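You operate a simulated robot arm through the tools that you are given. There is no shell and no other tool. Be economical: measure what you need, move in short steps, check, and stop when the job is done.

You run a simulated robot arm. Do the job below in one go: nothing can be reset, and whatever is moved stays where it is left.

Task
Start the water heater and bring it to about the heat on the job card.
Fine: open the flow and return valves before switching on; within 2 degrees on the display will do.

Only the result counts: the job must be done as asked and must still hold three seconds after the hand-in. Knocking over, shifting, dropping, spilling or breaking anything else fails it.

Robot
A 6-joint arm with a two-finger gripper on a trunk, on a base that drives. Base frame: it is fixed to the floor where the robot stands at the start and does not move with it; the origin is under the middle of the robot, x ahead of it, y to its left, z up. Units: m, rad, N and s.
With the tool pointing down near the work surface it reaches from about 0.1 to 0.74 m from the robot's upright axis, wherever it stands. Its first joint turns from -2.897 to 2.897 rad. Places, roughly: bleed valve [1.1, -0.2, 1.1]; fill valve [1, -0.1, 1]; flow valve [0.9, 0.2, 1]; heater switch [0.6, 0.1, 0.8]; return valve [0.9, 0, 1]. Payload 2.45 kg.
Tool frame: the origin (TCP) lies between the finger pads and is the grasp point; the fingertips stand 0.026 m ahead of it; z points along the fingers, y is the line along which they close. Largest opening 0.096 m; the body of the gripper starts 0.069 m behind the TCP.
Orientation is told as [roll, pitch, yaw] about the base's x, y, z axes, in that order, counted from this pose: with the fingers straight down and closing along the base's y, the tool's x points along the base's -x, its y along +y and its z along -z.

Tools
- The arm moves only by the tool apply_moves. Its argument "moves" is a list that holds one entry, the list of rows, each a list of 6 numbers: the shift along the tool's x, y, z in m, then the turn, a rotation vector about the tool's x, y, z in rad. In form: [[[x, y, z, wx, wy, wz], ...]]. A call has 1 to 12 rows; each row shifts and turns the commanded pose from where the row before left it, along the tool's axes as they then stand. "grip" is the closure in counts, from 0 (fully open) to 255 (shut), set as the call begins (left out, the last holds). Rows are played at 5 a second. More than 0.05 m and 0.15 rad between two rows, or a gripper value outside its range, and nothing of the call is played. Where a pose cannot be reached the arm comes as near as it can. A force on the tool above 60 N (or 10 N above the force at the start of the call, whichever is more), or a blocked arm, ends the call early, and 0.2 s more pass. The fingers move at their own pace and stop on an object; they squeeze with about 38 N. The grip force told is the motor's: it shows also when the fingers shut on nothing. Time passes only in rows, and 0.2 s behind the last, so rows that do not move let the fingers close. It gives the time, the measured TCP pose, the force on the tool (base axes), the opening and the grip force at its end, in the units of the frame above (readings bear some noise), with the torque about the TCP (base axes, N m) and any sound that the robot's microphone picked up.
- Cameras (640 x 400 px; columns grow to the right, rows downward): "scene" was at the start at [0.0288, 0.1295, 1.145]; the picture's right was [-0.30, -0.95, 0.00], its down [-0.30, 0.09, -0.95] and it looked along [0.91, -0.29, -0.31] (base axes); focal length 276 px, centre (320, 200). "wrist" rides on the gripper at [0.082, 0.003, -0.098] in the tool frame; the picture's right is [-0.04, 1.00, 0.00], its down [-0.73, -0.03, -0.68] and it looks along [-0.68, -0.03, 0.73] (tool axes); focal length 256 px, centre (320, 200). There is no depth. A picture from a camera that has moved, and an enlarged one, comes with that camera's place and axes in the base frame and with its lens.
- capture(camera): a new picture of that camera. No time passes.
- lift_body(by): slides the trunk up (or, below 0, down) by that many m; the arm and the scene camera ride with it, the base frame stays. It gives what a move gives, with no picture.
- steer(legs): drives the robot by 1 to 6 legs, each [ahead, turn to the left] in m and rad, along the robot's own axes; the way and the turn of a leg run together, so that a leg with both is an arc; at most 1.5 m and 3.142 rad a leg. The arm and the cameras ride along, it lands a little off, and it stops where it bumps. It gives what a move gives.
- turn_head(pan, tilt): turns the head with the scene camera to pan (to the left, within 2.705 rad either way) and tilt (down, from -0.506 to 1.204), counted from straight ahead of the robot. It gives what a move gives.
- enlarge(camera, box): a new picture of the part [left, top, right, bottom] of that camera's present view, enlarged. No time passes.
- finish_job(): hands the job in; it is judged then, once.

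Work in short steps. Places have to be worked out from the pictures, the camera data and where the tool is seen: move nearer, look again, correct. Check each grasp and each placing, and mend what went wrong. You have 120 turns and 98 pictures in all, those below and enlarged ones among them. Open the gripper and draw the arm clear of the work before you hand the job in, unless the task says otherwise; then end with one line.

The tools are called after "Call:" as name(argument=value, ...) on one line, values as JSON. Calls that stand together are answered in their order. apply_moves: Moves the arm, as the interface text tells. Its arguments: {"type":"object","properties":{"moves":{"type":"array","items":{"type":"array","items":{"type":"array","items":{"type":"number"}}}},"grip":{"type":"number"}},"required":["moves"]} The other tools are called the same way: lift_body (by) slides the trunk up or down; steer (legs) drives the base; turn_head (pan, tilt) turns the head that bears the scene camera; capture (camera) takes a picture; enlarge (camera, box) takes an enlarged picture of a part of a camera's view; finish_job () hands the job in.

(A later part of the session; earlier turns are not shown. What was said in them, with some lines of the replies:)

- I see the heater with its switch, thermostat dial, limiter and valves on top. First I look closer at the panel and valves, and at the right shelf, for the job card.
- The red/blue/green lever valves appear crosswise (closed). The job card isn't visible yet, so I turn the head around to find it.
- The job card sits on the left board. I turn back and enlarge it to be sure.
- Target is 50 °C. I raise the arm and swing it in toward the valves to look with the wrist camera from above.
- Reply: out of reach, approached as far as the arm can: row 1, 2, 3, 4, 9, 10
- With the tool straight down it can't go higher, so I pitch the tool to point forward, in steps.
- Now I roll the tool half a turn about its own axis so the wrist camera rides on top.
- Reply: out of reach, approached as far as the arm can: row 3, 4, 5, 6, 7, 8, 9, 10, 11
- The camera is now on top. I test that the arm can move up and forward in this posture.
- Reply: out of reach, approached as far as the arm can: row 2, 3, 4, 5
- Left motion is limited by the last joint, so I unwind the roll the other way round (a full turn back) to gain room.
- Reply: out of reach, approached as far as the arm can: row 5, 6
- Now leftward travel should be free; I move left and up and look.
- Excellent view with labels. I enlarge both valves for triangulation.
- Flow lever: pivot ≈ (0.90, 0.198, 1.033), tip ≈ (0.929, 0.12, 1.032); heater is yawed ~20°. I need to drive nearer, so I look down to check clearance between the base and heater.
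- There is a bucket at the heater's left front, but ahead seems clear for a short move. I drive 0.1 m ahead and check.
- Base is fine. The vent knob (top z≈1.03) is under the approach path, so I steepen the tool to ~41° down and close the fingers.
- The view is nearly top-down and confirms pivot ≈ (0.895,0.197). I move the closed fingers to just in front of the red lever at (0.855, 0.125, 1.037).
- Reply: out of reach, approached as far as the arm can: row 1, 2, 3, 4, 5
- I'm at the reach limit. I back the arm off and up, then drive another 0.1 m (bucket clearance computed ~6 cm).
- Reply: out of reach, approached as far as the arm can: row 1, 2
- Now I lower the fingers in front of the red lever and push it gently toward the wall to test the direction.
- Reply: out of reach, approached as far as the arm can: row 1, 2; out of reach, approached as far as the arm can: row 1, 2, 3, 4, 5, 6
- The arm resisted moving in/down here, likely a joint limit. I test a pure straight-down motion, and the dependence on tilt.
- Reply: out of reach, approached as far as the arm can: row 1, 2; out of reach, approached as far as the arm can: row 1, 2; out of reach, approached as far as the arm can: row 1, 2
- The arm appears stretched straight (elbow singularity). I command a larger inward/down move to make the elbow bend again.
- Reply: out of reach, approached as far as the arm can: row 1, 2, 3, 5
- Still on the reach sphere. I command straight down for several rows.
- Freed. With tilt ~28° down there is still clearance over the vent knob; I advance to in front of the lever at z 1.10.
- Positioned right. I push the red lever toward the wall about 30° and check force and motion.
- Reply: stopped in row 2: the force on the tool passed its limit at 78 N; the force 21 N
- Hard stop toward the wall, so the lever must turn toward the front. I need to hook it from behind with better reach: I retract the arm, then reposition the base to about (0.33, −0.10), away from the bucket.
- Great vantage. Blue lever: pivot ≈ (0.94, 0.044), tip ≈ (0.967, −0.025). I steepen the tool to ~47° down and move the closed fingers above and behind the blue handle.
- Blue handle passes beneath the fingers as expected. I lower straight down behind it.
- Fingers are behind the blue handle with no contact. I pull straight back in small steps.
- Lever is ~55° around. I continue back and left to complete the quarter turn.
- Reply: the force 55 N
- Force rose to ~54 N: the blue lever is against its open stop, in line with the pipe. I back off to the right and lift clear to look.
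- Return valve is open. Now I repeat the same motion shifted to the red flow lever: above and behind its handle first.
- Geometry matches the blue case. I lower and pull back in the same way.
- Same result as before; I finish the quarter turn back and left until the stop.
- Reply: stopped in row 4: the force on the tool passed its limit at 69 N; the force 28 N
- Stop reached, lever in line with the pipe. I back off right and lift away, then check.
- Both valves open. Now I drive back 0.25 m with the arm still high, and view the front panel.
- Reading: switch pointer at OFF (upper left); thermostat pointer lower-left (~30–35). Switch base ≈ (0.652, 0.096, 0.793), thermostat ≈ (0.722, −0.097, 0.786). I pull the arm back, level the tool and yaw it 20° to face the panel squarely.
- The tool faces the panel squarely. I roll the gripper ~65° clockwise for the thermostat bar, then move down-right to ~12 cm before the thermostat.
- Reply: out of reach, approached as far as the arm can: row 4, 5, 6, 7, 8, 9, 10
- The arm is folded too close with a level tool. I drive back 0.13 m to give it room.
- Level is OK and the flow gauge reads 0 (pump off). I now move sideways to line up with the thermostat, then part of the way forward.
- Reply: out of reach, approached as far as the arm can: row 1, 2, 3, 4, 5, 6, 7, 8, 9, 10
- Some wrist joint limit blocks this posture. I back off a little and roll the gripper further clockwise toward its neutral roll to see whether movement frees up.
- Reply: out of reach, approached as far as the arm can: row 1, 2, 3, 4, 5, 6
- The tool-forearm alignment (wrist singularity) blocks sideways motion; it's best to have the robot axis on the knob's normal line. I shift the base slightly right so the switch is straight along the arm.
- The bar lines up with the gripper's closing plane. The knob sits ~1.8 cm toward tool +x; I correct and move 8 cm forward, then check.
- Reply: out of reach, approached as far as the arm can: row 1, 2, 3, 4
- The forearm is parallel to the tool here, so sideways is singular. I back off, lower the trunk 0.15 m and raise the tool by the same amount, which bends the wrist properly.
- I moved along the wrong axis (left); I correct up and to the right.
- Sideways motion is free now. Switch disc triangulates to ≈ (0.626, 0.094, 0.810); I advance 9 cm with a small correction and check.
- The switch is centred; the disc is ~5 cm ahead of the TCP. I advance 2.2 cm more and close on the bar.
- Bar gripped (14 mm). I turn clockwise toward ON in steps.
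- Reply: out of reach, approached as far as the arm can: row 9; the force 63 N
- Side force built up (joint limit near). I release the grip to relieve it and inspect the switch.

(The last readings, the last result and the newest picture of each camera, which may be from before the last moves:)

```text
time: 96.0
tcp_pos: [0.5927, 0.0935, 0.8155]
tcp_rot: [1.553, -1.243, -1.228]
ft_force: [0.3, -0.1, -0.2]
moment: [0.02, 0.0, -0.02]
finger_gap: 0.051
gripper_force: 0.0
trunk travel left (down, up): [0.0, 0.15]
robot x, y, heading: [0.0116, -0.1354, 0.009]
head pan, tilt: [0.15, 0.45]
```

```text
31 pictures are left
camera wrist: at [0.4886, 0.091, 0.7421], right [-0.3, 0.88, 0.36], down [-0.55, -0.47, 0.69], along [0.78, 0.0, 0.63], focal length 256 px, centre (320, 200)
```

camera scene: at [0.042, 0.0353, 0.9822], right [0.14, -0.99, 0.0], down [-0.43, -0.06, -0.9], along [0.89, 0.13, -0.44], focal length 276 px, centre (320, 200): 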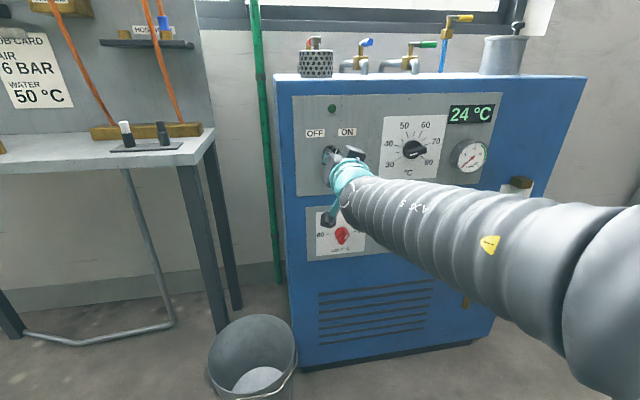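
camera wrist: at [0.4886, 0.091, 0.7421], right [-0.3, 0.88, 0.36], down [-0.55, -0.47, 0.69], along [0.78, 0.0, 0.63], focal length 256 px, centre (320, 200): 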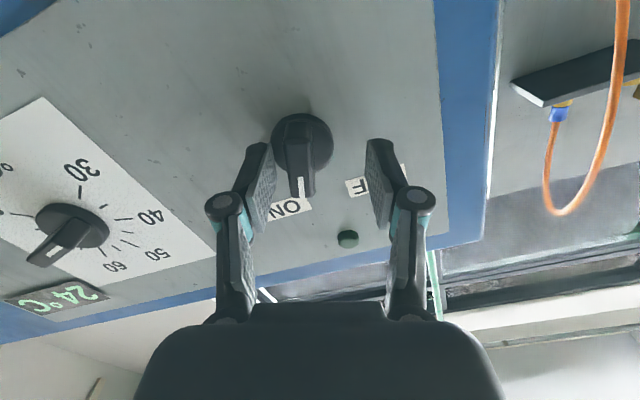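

The pointer is almost at ON but not there; the lamp is dark. I recentre on the knob (open) and test whether the wrist can roll further.

Call:
apply_moves(moves=[[[0, -0.01, 0, 0, 0, 0], [0, 0, 0, 0, 0, 0]]])

Call:
apply_moves(moves=[[[0, 0, 0, 0, 0, 0.12], [0, 0, 0, 0, 0, 0.12], [0, 0, 0, 0, 0, 0]]])

Call:
capture(camera="wrist")

```text
time: 96.6
tcp_pos: [0.5907, 0.0948, 0.8143]
tcp_rot: [1.549, -1.243, -1.226]
ft_force: [0.1, -1.1, 0.3]
moment: [-0.01, -0.02, 0.03]
finger_gap: 0.0507
gripper_force: 0.0
out of reach, approached as far as the arm can: row 1
trunk travel left (down, up): [0.0, 0.15]
robot x, y, heading: [0.0054, -0.1327, 0.004]
head pan, tilt: [0.15, 0.45]
```

```text
time: 97.4
tcp_pos: [0.585, 0.1094, 0.8271]
tcp_rot: [1.546, -1.0, -1.228]
ft_force: [33.8, -37.2, -22.2]
moment: [-0.2, -0.22, -0.15]
finger_gap: 0.076
gripper_force: 18.7
out of reach, approached as far as the arm can: row 1, 2
trunk travel left (down, up): [0.0, 0.15]
robot x, y, heading: [0.0052, -0.1342, -0.006]
head pan, tilt: [0.15, 0.45]
```

```text
30 pictures are left
camera wrist: at [0.4756, 0.1231, 0.7636], right [-0.25, 0.78, 0.57], down [-0.5, -0.61, 0.61], along [0.83, -0.13, 0.55], focal length 256 px, centre (320, 200)
```

wrist: 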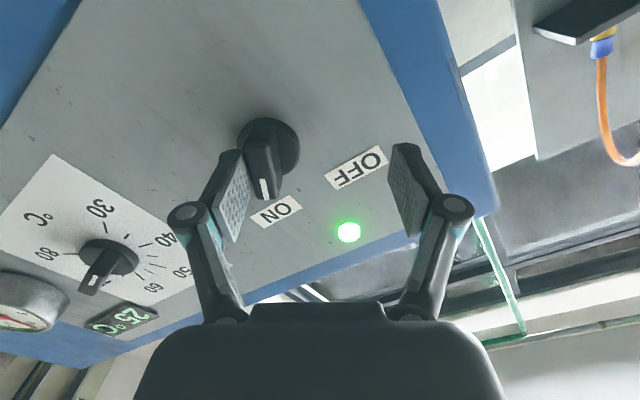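

The switch is ON: green lamp lit, display 25 °C. I retract straight back from the knob.

Call:
apply_moves(moves=[[[0, 0, -0.02, 0, 0, 0], [0, 0, -0.04, 0, 0, 0], [0, 0, -0.04, 0, 0, 0]]], grip=0)

Call:
enlarge(camera="scene", box=[280, 60, 520, 210])

```text
time: 97.6
tcp_pos: [0.5808, 0.1144, 0.8313]
tcp_rot: [1.553, -1.002, -1.226]
ft_force: [0.2, -0.4, -0.7]
moment: [0.02, -0.05, 0.05]
finger_gap: 0.0959
gripper_force: 0.0
trunk travel left (down, up): [0.0, 0.15]
robot x, y, heading: [0.0081, -0.1333, -0.0]
head pan, tilt: [0.15, 0.45]
stopped in row 1: the force on the tool passed its limit at 151 N (the readings are from after the stop); the commanded pose is now the measured one
```

```text
2.67 times, centred on (400, 135) of scene
camera zoom: at [0.0394, 0.0373, 0.983], right [0.15, -0.99, 0.0], down [-0.43, -0.07, -0.9], along [0.89, 0.13, -0.44], focal length 735 px, centre (107, 373)
```

zoom: 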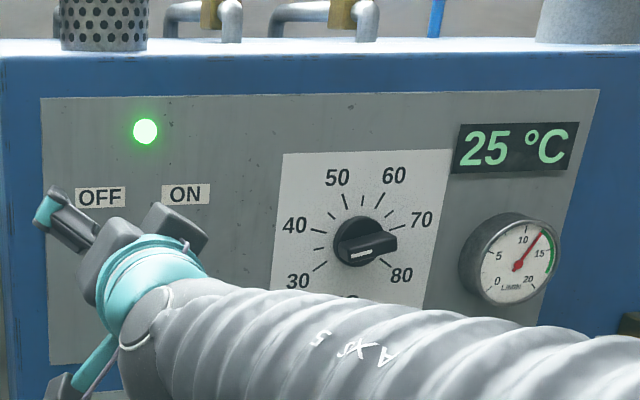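

Still ON, flow ~12 L/min, force now zero. I retract.

Call:
apply_moves(moves=[[[0, 0, -0.03, 0, 0, 0], [0, 0, -0.04, 0, 0, 0], [0, 0, -0.04, 0, 0, 0]]])

Call:
enlarge(camera="scene", box=[280, 60, 520, 210])

```text
time: 98.4
tcp_pos: [0.4785, 0.0751, 0.8304]
tcp_rot: [1.552, -1.004, -1.225]
ft_force: [0.8, -0.9, -0.3]
moment: [0.0, 0.01, 0.0]
finger_gap: 0.0957
gripper_force: 0.0
trunk travel left (down, up): [0.0, 0.15]
robot x, y, heading: [0.009, -0.1329, -0.001]
head pan, tilt: [0.15, 0.45]
```

```text
2.67 times, centred on (400, 135) of scene
camera zoom: at [0.0395, 0.0373, 0.9825], right [0.15, -0.99, 0.0], down [-0.43, -0.07, -0.9], along [0.89, 0.13, -0.44], focal length 735 px, centre (107, 373)
```

zoom: 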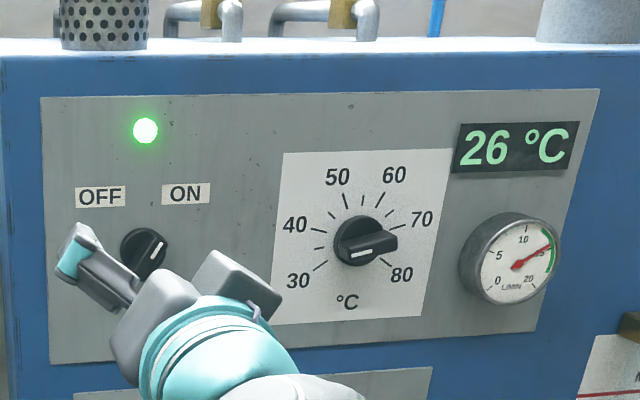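

The heater runs (26 °C, flow in the green). Thermostat is set ≈35; needs ~78° clockwise to 50. I retract slightly and shift the base by the knob spacing to face the thermostat.

Call:
apply_moves(moves=[[[0, 0, -0.04, 0, 0, -0.15], [0, 0, 0, 0, 0, -0.15], [0, 0, 0, 0, 0, -0.15], [0, 0, 0, 0, 0, -0.15], [0, 0, 0, 0, 0, -0.15]]])

Call:
steer(legs=[[0, -1.234], [0.194, 0], [0, 1.234]])

Call:
apply_moves(moves=[[[0, 0, 0, 0, 0, -0.15], [0, 0, 0, 0, 0, -0.15], [0, 0, 0, 0, 0, -0.15], [0, 0, 0, 0, 0, -0.15], [0, 0, 0, 0, 0, -0.15], [0, 0, 0, 0, 0, -0.15], [0, 0, 0, 0, 0, -0.15], [0, 0, 0, 0, 0, -0.15], [0, 0, 0, 0, 0, -0.15], [0, 0, 0, 0, 0, -0.1]]])

Call:
capture(camera="wrist")

Call:
capture(camera="scene")

```text
time: 99.6
tcp_pos: [0.4379, 0.0628, 0.8309]
tcp_rot: [-1.52, -1.388, 1.851]
ft_force: [0.2, 0.2, -0.5]
moment: [-0.02, 0.01, 0.01]
finger_gap: 0.0959
gripper_force: 0.0
trunk travel left (down, up): [0.0, 0.15]
robot x, y, heading: [0.0069, -0.1365, -0.002]
head pan, tilt: [0.15, 0.45]
```

```text
time: 107.3
tcp_pos: [0.5039, -0.1262, 0.8322]
tcp_rot: [-1.52, -1.39, 1.838]
ft_force: [0.8, 0.4, 0.3]
moment: [-0.01, -0.01, 0.01]
finger_gap: 0.096
gripper_force: 0.1
trunk travel left (down, up): [0.0, 0.15]
robot x, y, heading: [0.0683, -0.3194, -0.014]
head pan, tilt: [0.15, 0.45]
```

```text
time: 109.5
tcp_pos: [0.5046, -0.1258, 0.8316]
tcp_rot: [-1.563, 0.062, 1.892]
ft_force: [0.3, 1.3, -0.4]
moment: [0.0, 0.0, 0.0]
finger_gap: 0.096
gripper_force: 0.1
trunk travel left (down, up): [0.0, 0.15]
robot x, y, heading: [0.0725, -0.3197, -0.009]
head pan, tilt: [0.15, 0.45]
```

```text
27 pictures are left
camera wrist: at [0.4358, -0.2335, 0.8364], right [0.0, -0.02, -1.0], down [-0.88, 0.48, -0.01], along [0.48, 0.87, -0.02], focal length 256 px, centre (320, 200)
```

wrist: 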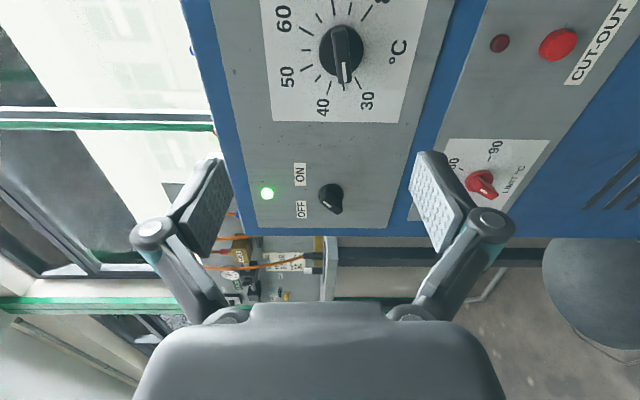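

```text
26 pictures are left
camera scene: at [0.1041, -0.1487, 0.9826], right [0.14, -0.99, 0.0], down [-0.43, -0.06, -0.9], along [0.89, 0.12, -0.44], focal length 276 px, centre (320, 200)
```

scene: 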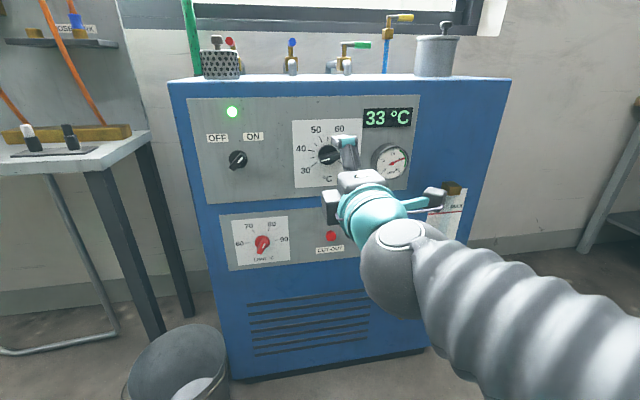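

Display 33 °C; this posture is clean. I enlarge the thermostat to read the pointer angle.

Call:
enlarge(camera="wrist", box=[260, 0, 430, 125])

```text
3.20 times, centred on (345, 62) of wrist
camera zoom: at [0.4358, -0.2335, 0.8364], right [0.0, -0.02, -1.0], down [-0.88, 0.48, -0.01], along [0.48, 0.87, -0.02], focal length 819 px, centre (240, 640)
```

zoom: 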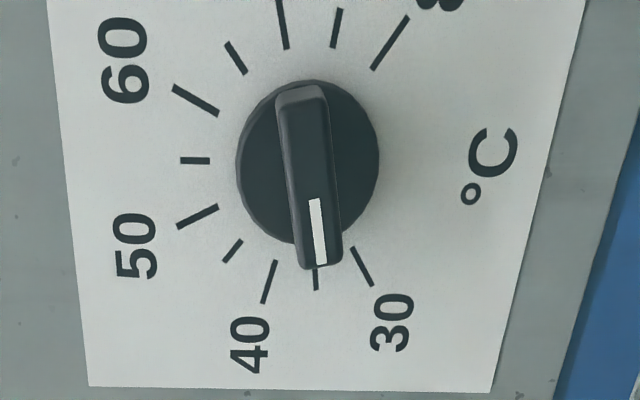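

Pointer is exactly on 35; scale ≈ 4.8° per °C, so 72° clockwise for 50. I centre on the knob (right 2.5 cm, down 2.2 cm), fine-roll −0.1 rad and advance 12 cm.

Call:
apply_moves(moves=[[[0.0125, 0.0113, 0, 0, 0, 0], [0.0125, 0.0113, 0, 0, 0, -0.1], [0, 0, 0.04, 0, 0, 0], [0, 0, 0.04, 0, 0, 0], [0, 0, 0.04, 0, 0, 0], [0, 0, 0, 0, 0, 0]]])

Call:
capture(camera="wrist")

```text
time: 111.0
tcp_pos: [0.6259, -0.1132, 0.8081]
tcp_rot: [-1.561, 0.159, 1.893]
ft_force: [0.2, -0.1, 0.3]
moment: [-0.01, -0.02, 0.01]
finger_gap: 0.0959
gripper_force: 0.1
trunk travel left (down, up): [0.0, 0.15]
robot x, y, heading: [0.069, -0.3216, -0.01]
head pan, tilt: [0.15, 0.45]
```

```text
24 pictures are left
camera wrist: at [0.5571, -0.2197, 0.822], right [0.03, -0.12, -0.99], down [-0.87, 0.48, -0.08], along [0.49, 0.87, -0.09], focal length 256 px, centre (320, 200)
```

wrist: 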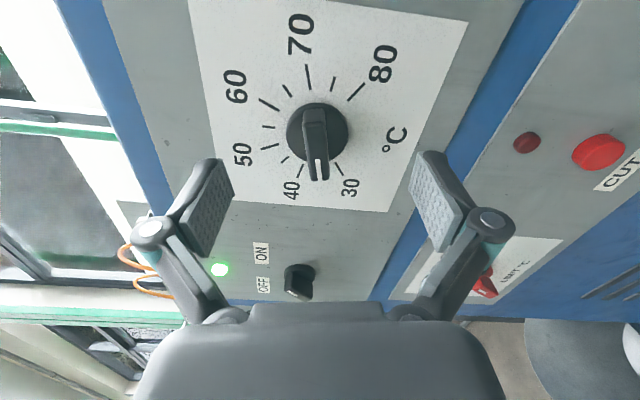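

Well centred and aligned. I advance 3 cm and close on the bar.

Call:
apply_moves(moves=[[[0, -0.001, 0.015, 0, 0, 0], [0, 0, 0.015, 0, 0, 0], [0, 0, 0, 0, 0, 0]]])

Call:
apply_moves(moves=[[[0, 0, 0, 0, 0, 0], [0, 0, 0, 0, 0, 0], [0, 0, 0, 0, 0, 0], [0, 0, 0, 0, 0, 0]]], grip=255)

Call:
capture(camera="wrist")

```text
time: 111.8
tcp_pos: [0.654, -0.1039, 0.8102]
tcp_rot: [-1.563, 0.16, 1.893]
ft_force: [0.0, -0.3, 0.1]
moment: [-0.02, -0.02, 0.03]
finger_gap: 0.0961
gripper_force: 0.1
trunk travel left (down, up): [0.0, 0.15]
robot x, y, heading: [0.0726, -0.3175, -0.014]
head pan, tilt: [0.15, 0.45]
```

```text
time: 112.8
tcp_pos: [0.6538, -0.1047, 0.8123]
tcp_rot: [-1.567, 0.159, 1.891]
ft_force: [1.1, 1.6, 11.8]
moment: [0.16, -0.26, 0.13]
finger_gap: 0.014
gripper_force: 40.5
trunk travel left (down, up): [0.0, 0.15]
robot x, y, heading: [0.0727, -0.3189, -0.011]
head pan, tilt: [0.15, 0.45]
```

```text
23 pictures are left
camera wrist: at [0.5852, -0.2112, 0.8237], right [0.03, -0.11, -0.99], down [-0.87, 0.48, -0.08], along [0.49, 0.87, -0.09], focal length 256 px, centre (320, 200)
```

wrist: 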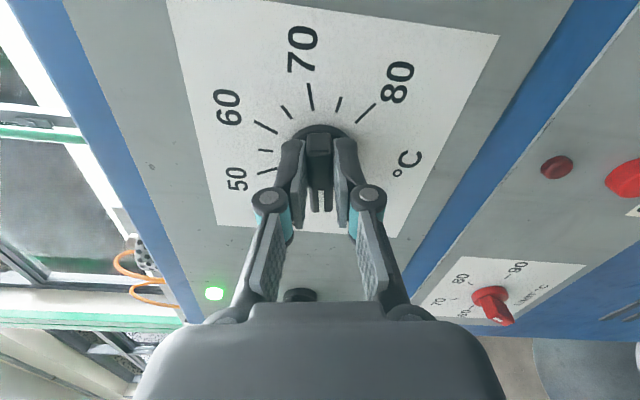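

Gripped with small offset force; I relieve 2 mm upward and turn clockwise ~0.7 rad first.

Call:
apply_moves(moves=[[[0, -0.002, 0, 0, 0, 0], [0, 0, 0, 0, 0, 0.1], [0, 0, 0, 0, 0, 0.12], [0, 0, 0, 0, 0, 0.12], [0, 0, 0, 0, 0, 0.12], [0, 0, 0, 0, 0, 0.12], [0, 0, 0, 0, 0, 0.12]]])

Call:
capture(camera="wrist")

```text
time: 114.3
tcp_pos: [0.6548, -0.1012, 0.806]
tcp_rot: [-1.548, -0.543, 1.879]
ft_force: [-27.9, -9.6, -37.5]
moment: [-0.43, 0.54, 0.16]
finger_gap: 0.0138
gripper_force: 40.5
trunk travel left (down, up): [0.0, 0.15]
robot x, y, heading: [0.0731, -0.3195, -0.011]
head pan, tilt: [0.15, 0.45]
```

```text
22 pictures are left
camera wrist: at [0.5813, -0.1974, 0.7654], right [-0.19, 0.52, -0.83], down [-0.83, 0.37, 0.42], along [0.52, 0.77, 0.36], focal length 256 px, centre (320, 200)
```

wrist: 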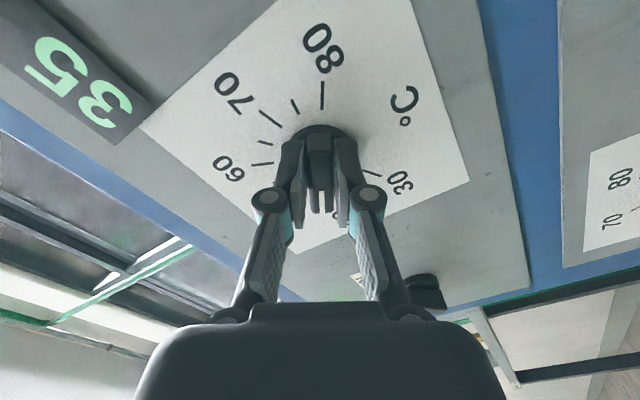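

Turning works (35 shown). I relieve forces slightly (back 3 mm, down 4 mm) and continue about 0.5 rad.

Call:
apply_moves(moves=[[[0.0023, 0.0033, -0.003, 0, 0, 0], [0, 0, 0, 0, 0, 0.1], [0, 0, 0, 0, 0, 0.1], [0, 0, 0, 0, 0, 0.1]]])

Call:
apply_moves(moves=[[[0, 0, 0, 0, 0, 0.1], [0, 0, 0, 0, 0, 0.1], [0, 0, 0, 0, 0, 0.057]]])

Call:
capture(camera="wrist")

```text
time: 115.3
tcp_pos: [0.653, -0.1011, 0.8044]
tcp_rot: [-1.549, -0.841, 1.876]
ft_force: [21.3, 41.1, -21.2]
moment: [-0.33, 0.13, 0.81]
finger_gap: 0.0141
gripper_force: 40.0
trunk travel left (down, up): [0.0, 0.15]
robot x, y, heading: [0.0746, -0.3155, -0.001]
head pan, tilt: [0.15, 0.45]
```

```text
time: 116.2
tcp_pos: [0.6528, -0.0992, 0.8031]
tcp_rot: [-1.528, -1.094, 1.856]
ft_force: [2.4, 43.1, -32.8]
moment: [-0.29, -0.37, 1.29]
finger_gap: 0.0139
gripper_force: 40.5
trunk travel left (down, up): [0.0, 0.15]
robot x, y, heading: [0.0744, -0.3233, -0.005]
head pan, tilt: [0.15, 0.45]
```

```text
21 pictures are left
camera wrist: at [0.568, -0.1633, 0.7333], right [-0.3, 0.86, -0.42], down [-0.73, 0.08, 0.68], along [0.62, 0.51, 0.6], focal length 256 px, centre (320, 200)
```

wrist: 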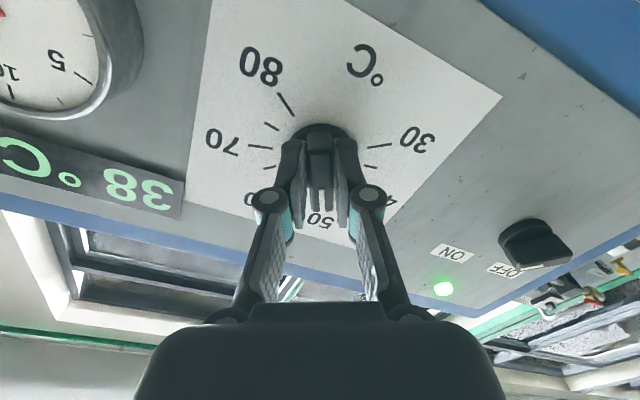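

The pointer now sits near 50 and the display rises (38 °C). I release and retract to read the setting.

Call:
apply_moves(moves=[[[0, 0, 0, 0, 0, 0], [0, 0, 0, 0, 0, 0], [0, 0, 0, 0, 0, 0]]], grip=60)

Call:
apply_moves(moves=[[[0, 0, -0.03, 0, 0, 0], [0, 0, -0.04, 0, 0, 0], [0, 0, -0.03, 0, 0, 0]]])

Call:
enlarge(camera="wrist", box=[190, 0, 450, 162])

Call:
enlarge(camera="scene", box=[180, 80, 440, 240])

```text
time: 117.0
tcp_pos: [0.6518, -0.1046, 0.808]
tcp_rot: [-1.555, -1.098, 1.877]
ft_force: [0.6, 0.7, 0.4]
moment: [0.04, -0.02, -0.01]
finger_gap: 0.0733
gripper_force: 0.1
trunk travel left (down, up): [0.0, 0.15]
robot x, y, heading: [0.0703, -0.3158, -0.017]
head pan, tilt: [0.15, 0.45]
```

```text
time: 117.8
tcp_pos: [0.5569, -0.1379, 0.8087]
tcp_rot: [-1.549, -1.1, 1.869]
ft_force: [0.1, 0.3, -0.8]
moment: [-0.01, -0.04, 0.01]
finger_gap: 0.0733
gripper_force: 0.1
trunk travel left (down, up): [0.0, 0.15]
robot x, y, heading: [0.072, -0.3196, -0.011]
head pan, tilt: [0.15, 0.45]
```

```text
2.46 times, centred on (320, 81) of wrist
camera zoom: at [0.4725, -0.1993, 0.7378], right [-0.29, 0.86, -0.42], down [-0.73, 0.08, 0.67], along [0.61, 0.5, 0.61], focal length 630 px, centre (320, 493)
```

zoom: 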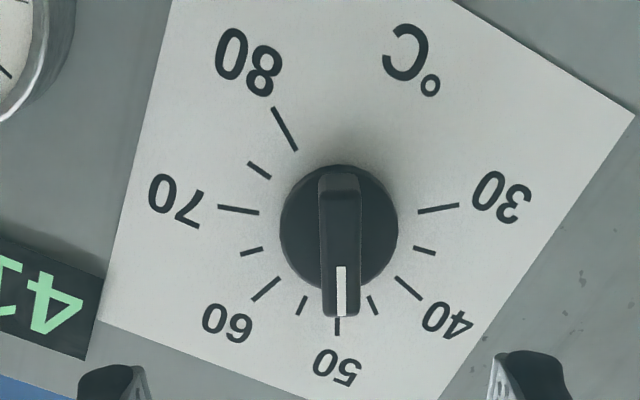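

```text
2.46 times, centred on (310, 160) of scene
camera zoom: at [0.1043, -0.1484, 0.9825], right [0.14, -0.99, 0.0], down [-0.43, -0.06, -0.9], along [0.89, 0.12, -0.44], focal length 678 px, centre (345, 298)
```

zoom: 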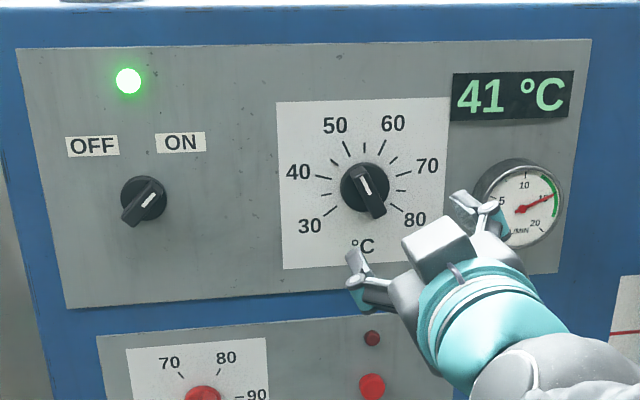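

The pointer sits on 50. I draw the arm further back and wait for the temperature to settle.

Call:
apply_moves(moves=[[[0, 0, -0.03, 0, 0, 0], [0, 0, 0, 0, 0, 0], [0, 0, 0, 0, 0, 0], [0, 0, 0, 0, 0, 0], [0, 0, 0, 0, 0, 0], [0, 0, 0, 0, 0, 0], [0, 0, 0, 0, 0, 0], [0, 0, 0, 0, 0, 0], [0, 0, 0, 0, 0, 0], [0, 0, 0, 0, 0, 0], [0, 0, 0, 0, 0, 0], [0, 0, 0, 0, 0, 0]]], grip=0)

Call:
steer(legs=[[-0.15, 0]])

Call:
apply_moves(moves=[[[0, 0, 0, 0, 0, 0], [0, 0, 0, 0, 0, 0], [0, 0, 0, 0, 0, 0], [0, 0, 0, 0, 0, 0], [0, 0, 0, 0, 0, 0], [0, 0, 0, 0, 0, 0], [0, 0, 0, 0, 0, 0], [0, 0, 0, 0, 0, 0], [0, 0, 0, 0, 0, 0], [0, 0, 0, 0, 0, 0], [0, 0, 0, 0, 0, 0], [0, 0, 0, 0, 0, 0]]])

Call:
apply_moves(moves=[[[0, 0, 0, 0, 0, 0], [0, 0, 0, 0, 0, 0], [0, 0, 0, 0, 0, 0], [0, 0, 0, 0, 0, 0], [0, 0, 0, 0, 0, 0], [0, 0, 0, 0, 0, 0], [0, 0, 0, 0, 0, 0], [0, 0, 0, 0, 0, 0], [0, 0, 0, 0, 0, 0], [0, 0, 0, 0, 0, 0], [0, 0, 0, 0, 0, 0], [0, 0, 0, 0, 0, 0]]])

Call:
apply_moves(moves=[[[0, 0, 0, 0, 0, 0], [0, 0, 0, 0, 0, 0], [0, 0, 0, 0, 0, 0], [0, 0, 0, 0, 0, 0], [0, 0, 0, 0, 0, 0], [0, 0, 0, 0, 0, 0], [0, 0, 0, 0, 0, 0], [0, 0, 0, 0, 0, 0], [0, 0, 0, 0, 0, 0], [0, 0, 0, 0, 0, 0], [0, 0, 0, 0, 0, 0], [0, 0, 0, 0, 0, 0]]])

Call:
capture(camera="scene")

```text
time: 120.3
tcp_pos: [0.5266, -0.1469, 0.8088]
tcp_rot: [-1.55, -1.097, 1.873]
ft_force: [-1.1, -0.1, -0.2]
moment: [-0.01, 0.0, 0.02]
finger_gap: 0.0959
gripper_force: 0.0
trunk travel left (down, up): [0.0, 0.15]
robot x, y, heading: [0.0716, -0.3237, -0.009]
head pan, tilt: [0.15, 0.45]
```

```text
time: 121.7
tcp_pos: [0.3742, -0.1429, 0.8082]
tcp_rot: [-1.549, -1.098, 1.877]
ft_force: [-1.1, -0.1, 0.2]
moment: [0.04, -0.04, 0.01]
finger_gap: 0.0961
gripper_force: 0.0
trunk travel left (down, up): [0.0, 0.15]
robot x, y, heading: [-0.0804, -0.3176, -0.009]
head pan, tilt: [0.15, 0.45]
```

```text
time: 124.3
tcp_pos: [0.3735, -0.1426, 0.8082]
tcp_rot: [-1.55, -1.098, 1.876]
ft_force: [-0.4, -0.5, -0.5]
moment: [-0.02, 0.02, 0.0]
finger_gap: 0.096
gripper_force: 0.1
trunk travel left (down, up): [0.0, 0.15]
robot x, y, heading: [-0.0822, -0.3177, -0.012]
head pan, tilt: [0.15, 0.45]
```

```text
time: 126.9
tcp_pos: [0.3739, -0.1423, 0.8089]
tcp_rot: [-1.549, -1.098, 1.875]
ft_force: [0.1, 0.4, 0.0]
moment: [0.0, 0.03, 0.01]
finger_gap: 0.0959
gripper_force: 0.1
trunk travel left (down, up): [0.0, 0.15]
robot x, y, heading: [-0.0855, -0.3189, -0.012]
head pan, tilt: [0.15, 0.45]
```

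```text
time: 129.5
tcp_pos: [0.3728, -0.1422, 0.8084]
tcp_rot: [-1.551, -1.098, 1.875]
ft_force: [-0.9, -0.7, -0.6]
moment: [0.01, -0.02, 0.0]
finger_gap: 0.096
gripper_force: 0.1
trunk travel left (down, up): [0.0, 0.15]
robot x, y, heading: [-0.0817, -0.3194, -0.011]
head pan, tilt: [0.15, 0.45]
```

```text
18 pictures are left
camera scene: at [-0.0486, -0.1475, 0.9826], right [0.14, -0.99, 0.0], down [-0.43, -0.06, -0.9], along [0.89, 0.13, -0.44], focal length 276 px, centre (320, 200)
```

scene: 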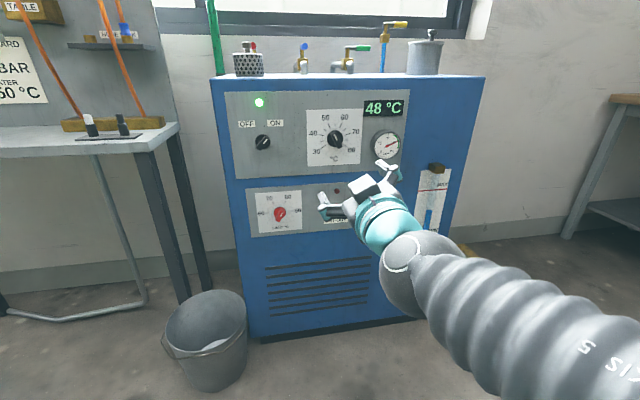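

48 °C and rising. I wait some more to see where it settles.

Call:
apply_moves(moves=[[[0, 0, 0, 0, 0, 0], [0, 0, 0, 0, 0, 0], [0, 0, 0, 0, 0, 0], [0, 0, 0, 0, 0, 0], [0, 0, 0, 0, 0, 0], [0, 0, 0, 0, 0, 0], [0, 0, 0, 0, 0, 0], [0, 0, 0, 0, 0, 0], [0, 0, 0, 0, 0, 0], [0, 0, 0, 0, 0, 0], [0, 0, 0, 0, 0, 0], [0, 0, 0, 0, 0, 0]]])

Call:
apply_moves(moves=[[[0, 0, 0, 0, 0, 0], [0, 0, 0, 0, 0, 0], [0, 0, 0, 0, 0, 0], [0, 0, 0, 0, 0, 0], [0, 0, 0, 0, 0, 0], [0, 0, 0, 0, 0, 0], [0, 0, 0, 0, 0, 0], [0, 0, 0, 0, 0, 0], [0, 0, 0, 0, 0, 0], [0, 0, 0, 0, 0, 0], [0, 0, 0, 0, 0, 0], [0, 0, 0, 0, 0, 0]]])

Call:
apply_moves(moves=[[[0, 0, 0, 0, 0, 0], [0, 0, 0, 0, 0, 0], [0, 0, 0, 0, 0, 0], [0, 0, 0, 0, 0, 0], [0, 0, 0, 0, 0, 0], [0, 0, 0, 0, 0, 0], [0, 0, 0, 0, 0, 0], [0, 0, 0, 0, 0, 0], [0, 0, 0, 0, 0, 0], [0, 0, 0, 0, 0, 0], [0, 0, 0, 0, 0, 0], [0, 0, 0, 0, 0, 0]]])

Call:
enlarge(camera="scene", box=[220, 30, 460, 180])

Call:
apply_moves(moves=[[[0, 0, 0, 0, 0, 0], [0, 0, 0, 0, 0, 0], [0, 0, 0, 0, 0, 0], [0, 0, 0, 0, 0, 0], [0, 0, 0, 0, 0, 0], [0, 0, 0, 0, 0, 0], [0, 0, 0, 0, 0, 0], [0, 0, 0, 0, 0, 0], [0, 0, 0, 0, 0, 0], [0, 0, 0, 0, 0, 0], [0, 0, 0, 0, 0, 0], [0, 0, 0, 0, 0, 0]]])

Call:
apply_moves(moves=[[[0, 0, 0, 0, 0, 0], [0, 0, 0, 0, 0, 0], [0, 0, 0, 0, 0, 0], [0, 0, 0, 0, 0, 0], [0, 0, 0, 0, 0, 0], [0, 0, 0, 0, 0, 0], [0, 0, 0, 0, 0, 0], [0, 0, 0, 0, 0, 0], [0, 0, 0, 0, 0, 0], [0, 0, 0, 0, 0, 0], [0, 0, 0, 0, 0, 0], [0, 0, 0, 0, 0, 0]]])

Call:
enlarge(camera="scene", box=[220, 30, 460, 180])

```text
time: 132.1
tcp_pos: [0.3743, -0.1433, 0.8085]
tcp_rot: [-1.55, -1.098, 1.876]
ft_force: [0.3, 0.3, -0.2]
moment: [0.01, 0.01, 0.05]
finger_gap: 0.096
gripper_force: 0.1
trunk travel left (down, up): [0.0, 0.15]
robot x, y, heading: [-0.0799, -0.3188, -0.012]
head pan, tilt: [0.15, 0.45]
```

```text
time: 134.7
tcp_pos: [0.374, -0.144, 0.8082]
tcp_rot: [-1.55, -1.099, 1.875]
ft_force: [-0.3, -1.1, 0.4]
moment: [-0.01, 0.01, 0.01]
finger_gap: 0.0961
gripper_force: 0.0
trunk travel left (down, up): [0.0, 0.15]
robot x, y, heading: [-0.0801, -0.3148, -0.009]
head pan, tilt: [0.15, 0.45]
```

```text
time: 137.3
tcp_pos: [0.3748, -0.1428, 0.8084]
tcp_rot: [-1.55, -1.098, 1.877]
ft_force: [-0.2, 0.0, 0.5]
moment: [-0.03, -0.04, -0.02]
finger_gap: 0.096
gripper_force: 0.1
trunk travel left (down, up): [0.0, 0.15]
robot x, y, heading: [-0.083, -0.3216, -0.012]
head pan, tilt: [0.15, 0.45]
```

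```text
2.67 times, centred on (340, 105) of scene
camera zoom: at [-0.0486, -0.1475, 0.9826], right [0.14, -0.99, 0.0], down [-0.43, -0.06, -0.9], along [0.89, 0.13, -0.44], focal length 735 px, centre (267, 453)
```

zoom: 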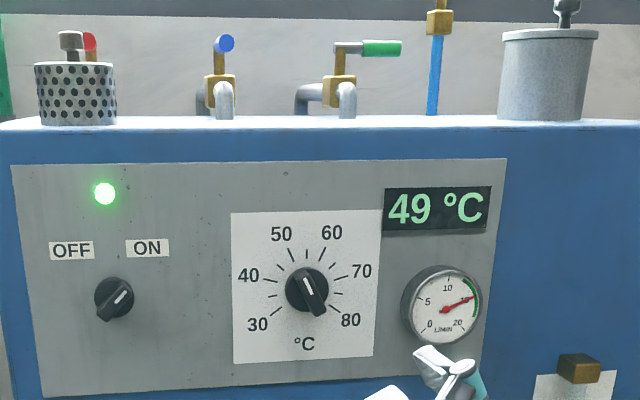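

```text
time: 139.9
tcp_pos: [0.3732, -0.1438, 0.811]
tcp_rot: [-1.551, -1.095, 1.875]
ft_force: [-0.2, -0.4, -0.7]
moment: [-0.03, 0.01, -0.02]
finger_gap: 0.096
gripper_force: 0.1
trunk travel left (down, up): [0.0, 0.15]
robot x, y, heading: [-0.0797, -0.3179, -0.008]
head pan, tilt: [0.15, 0.45]
```

```text
time: 142.5
tcp_pos: [0.3755, -0.1434, 0.8083]
tcp_rot: [-1.551, -1.098, 1.878]
ft_force: [-0.7, 0.7, -0.7]
moment: [0.02, 0.0, -0.01]
finger_gap: 0.0961
gripper_force: 0.1
trunk travel left (down, up): [0.0, 0.15]
robot x, y, heading: [-0.081, -0.3198, -0.014]
head pan, tilt: [0.15, 0.45]
```

```text
2.67 times, centred on (340, 105) of scene
camera zoom: at [-0.0486, -0.1475, 0.9826], right [0.14, -0.99, 0.0], down [-0.43, -0.06, -0.9], along [0.89, 0.13, -0.44], focal length 735 px, centre (267, 453)
```

zoom: 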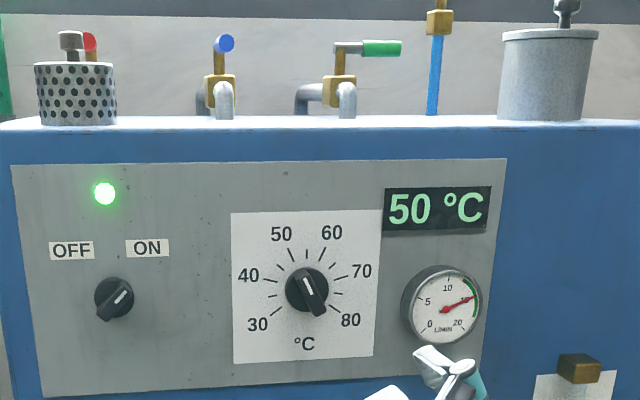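

The display reads 50 °C and has levelled off. The lamp is lit, flow is in the green, both valves are open, and the arm is clear with the gripper open. I hand in.

Call:
finish_job()

```text
The job is handed in.
```

The heater is on and its display levelled off at 50 °C, the heat on the job card; the flow and return valves were opened before I switched it on, and the arm is clear with the gripper open.
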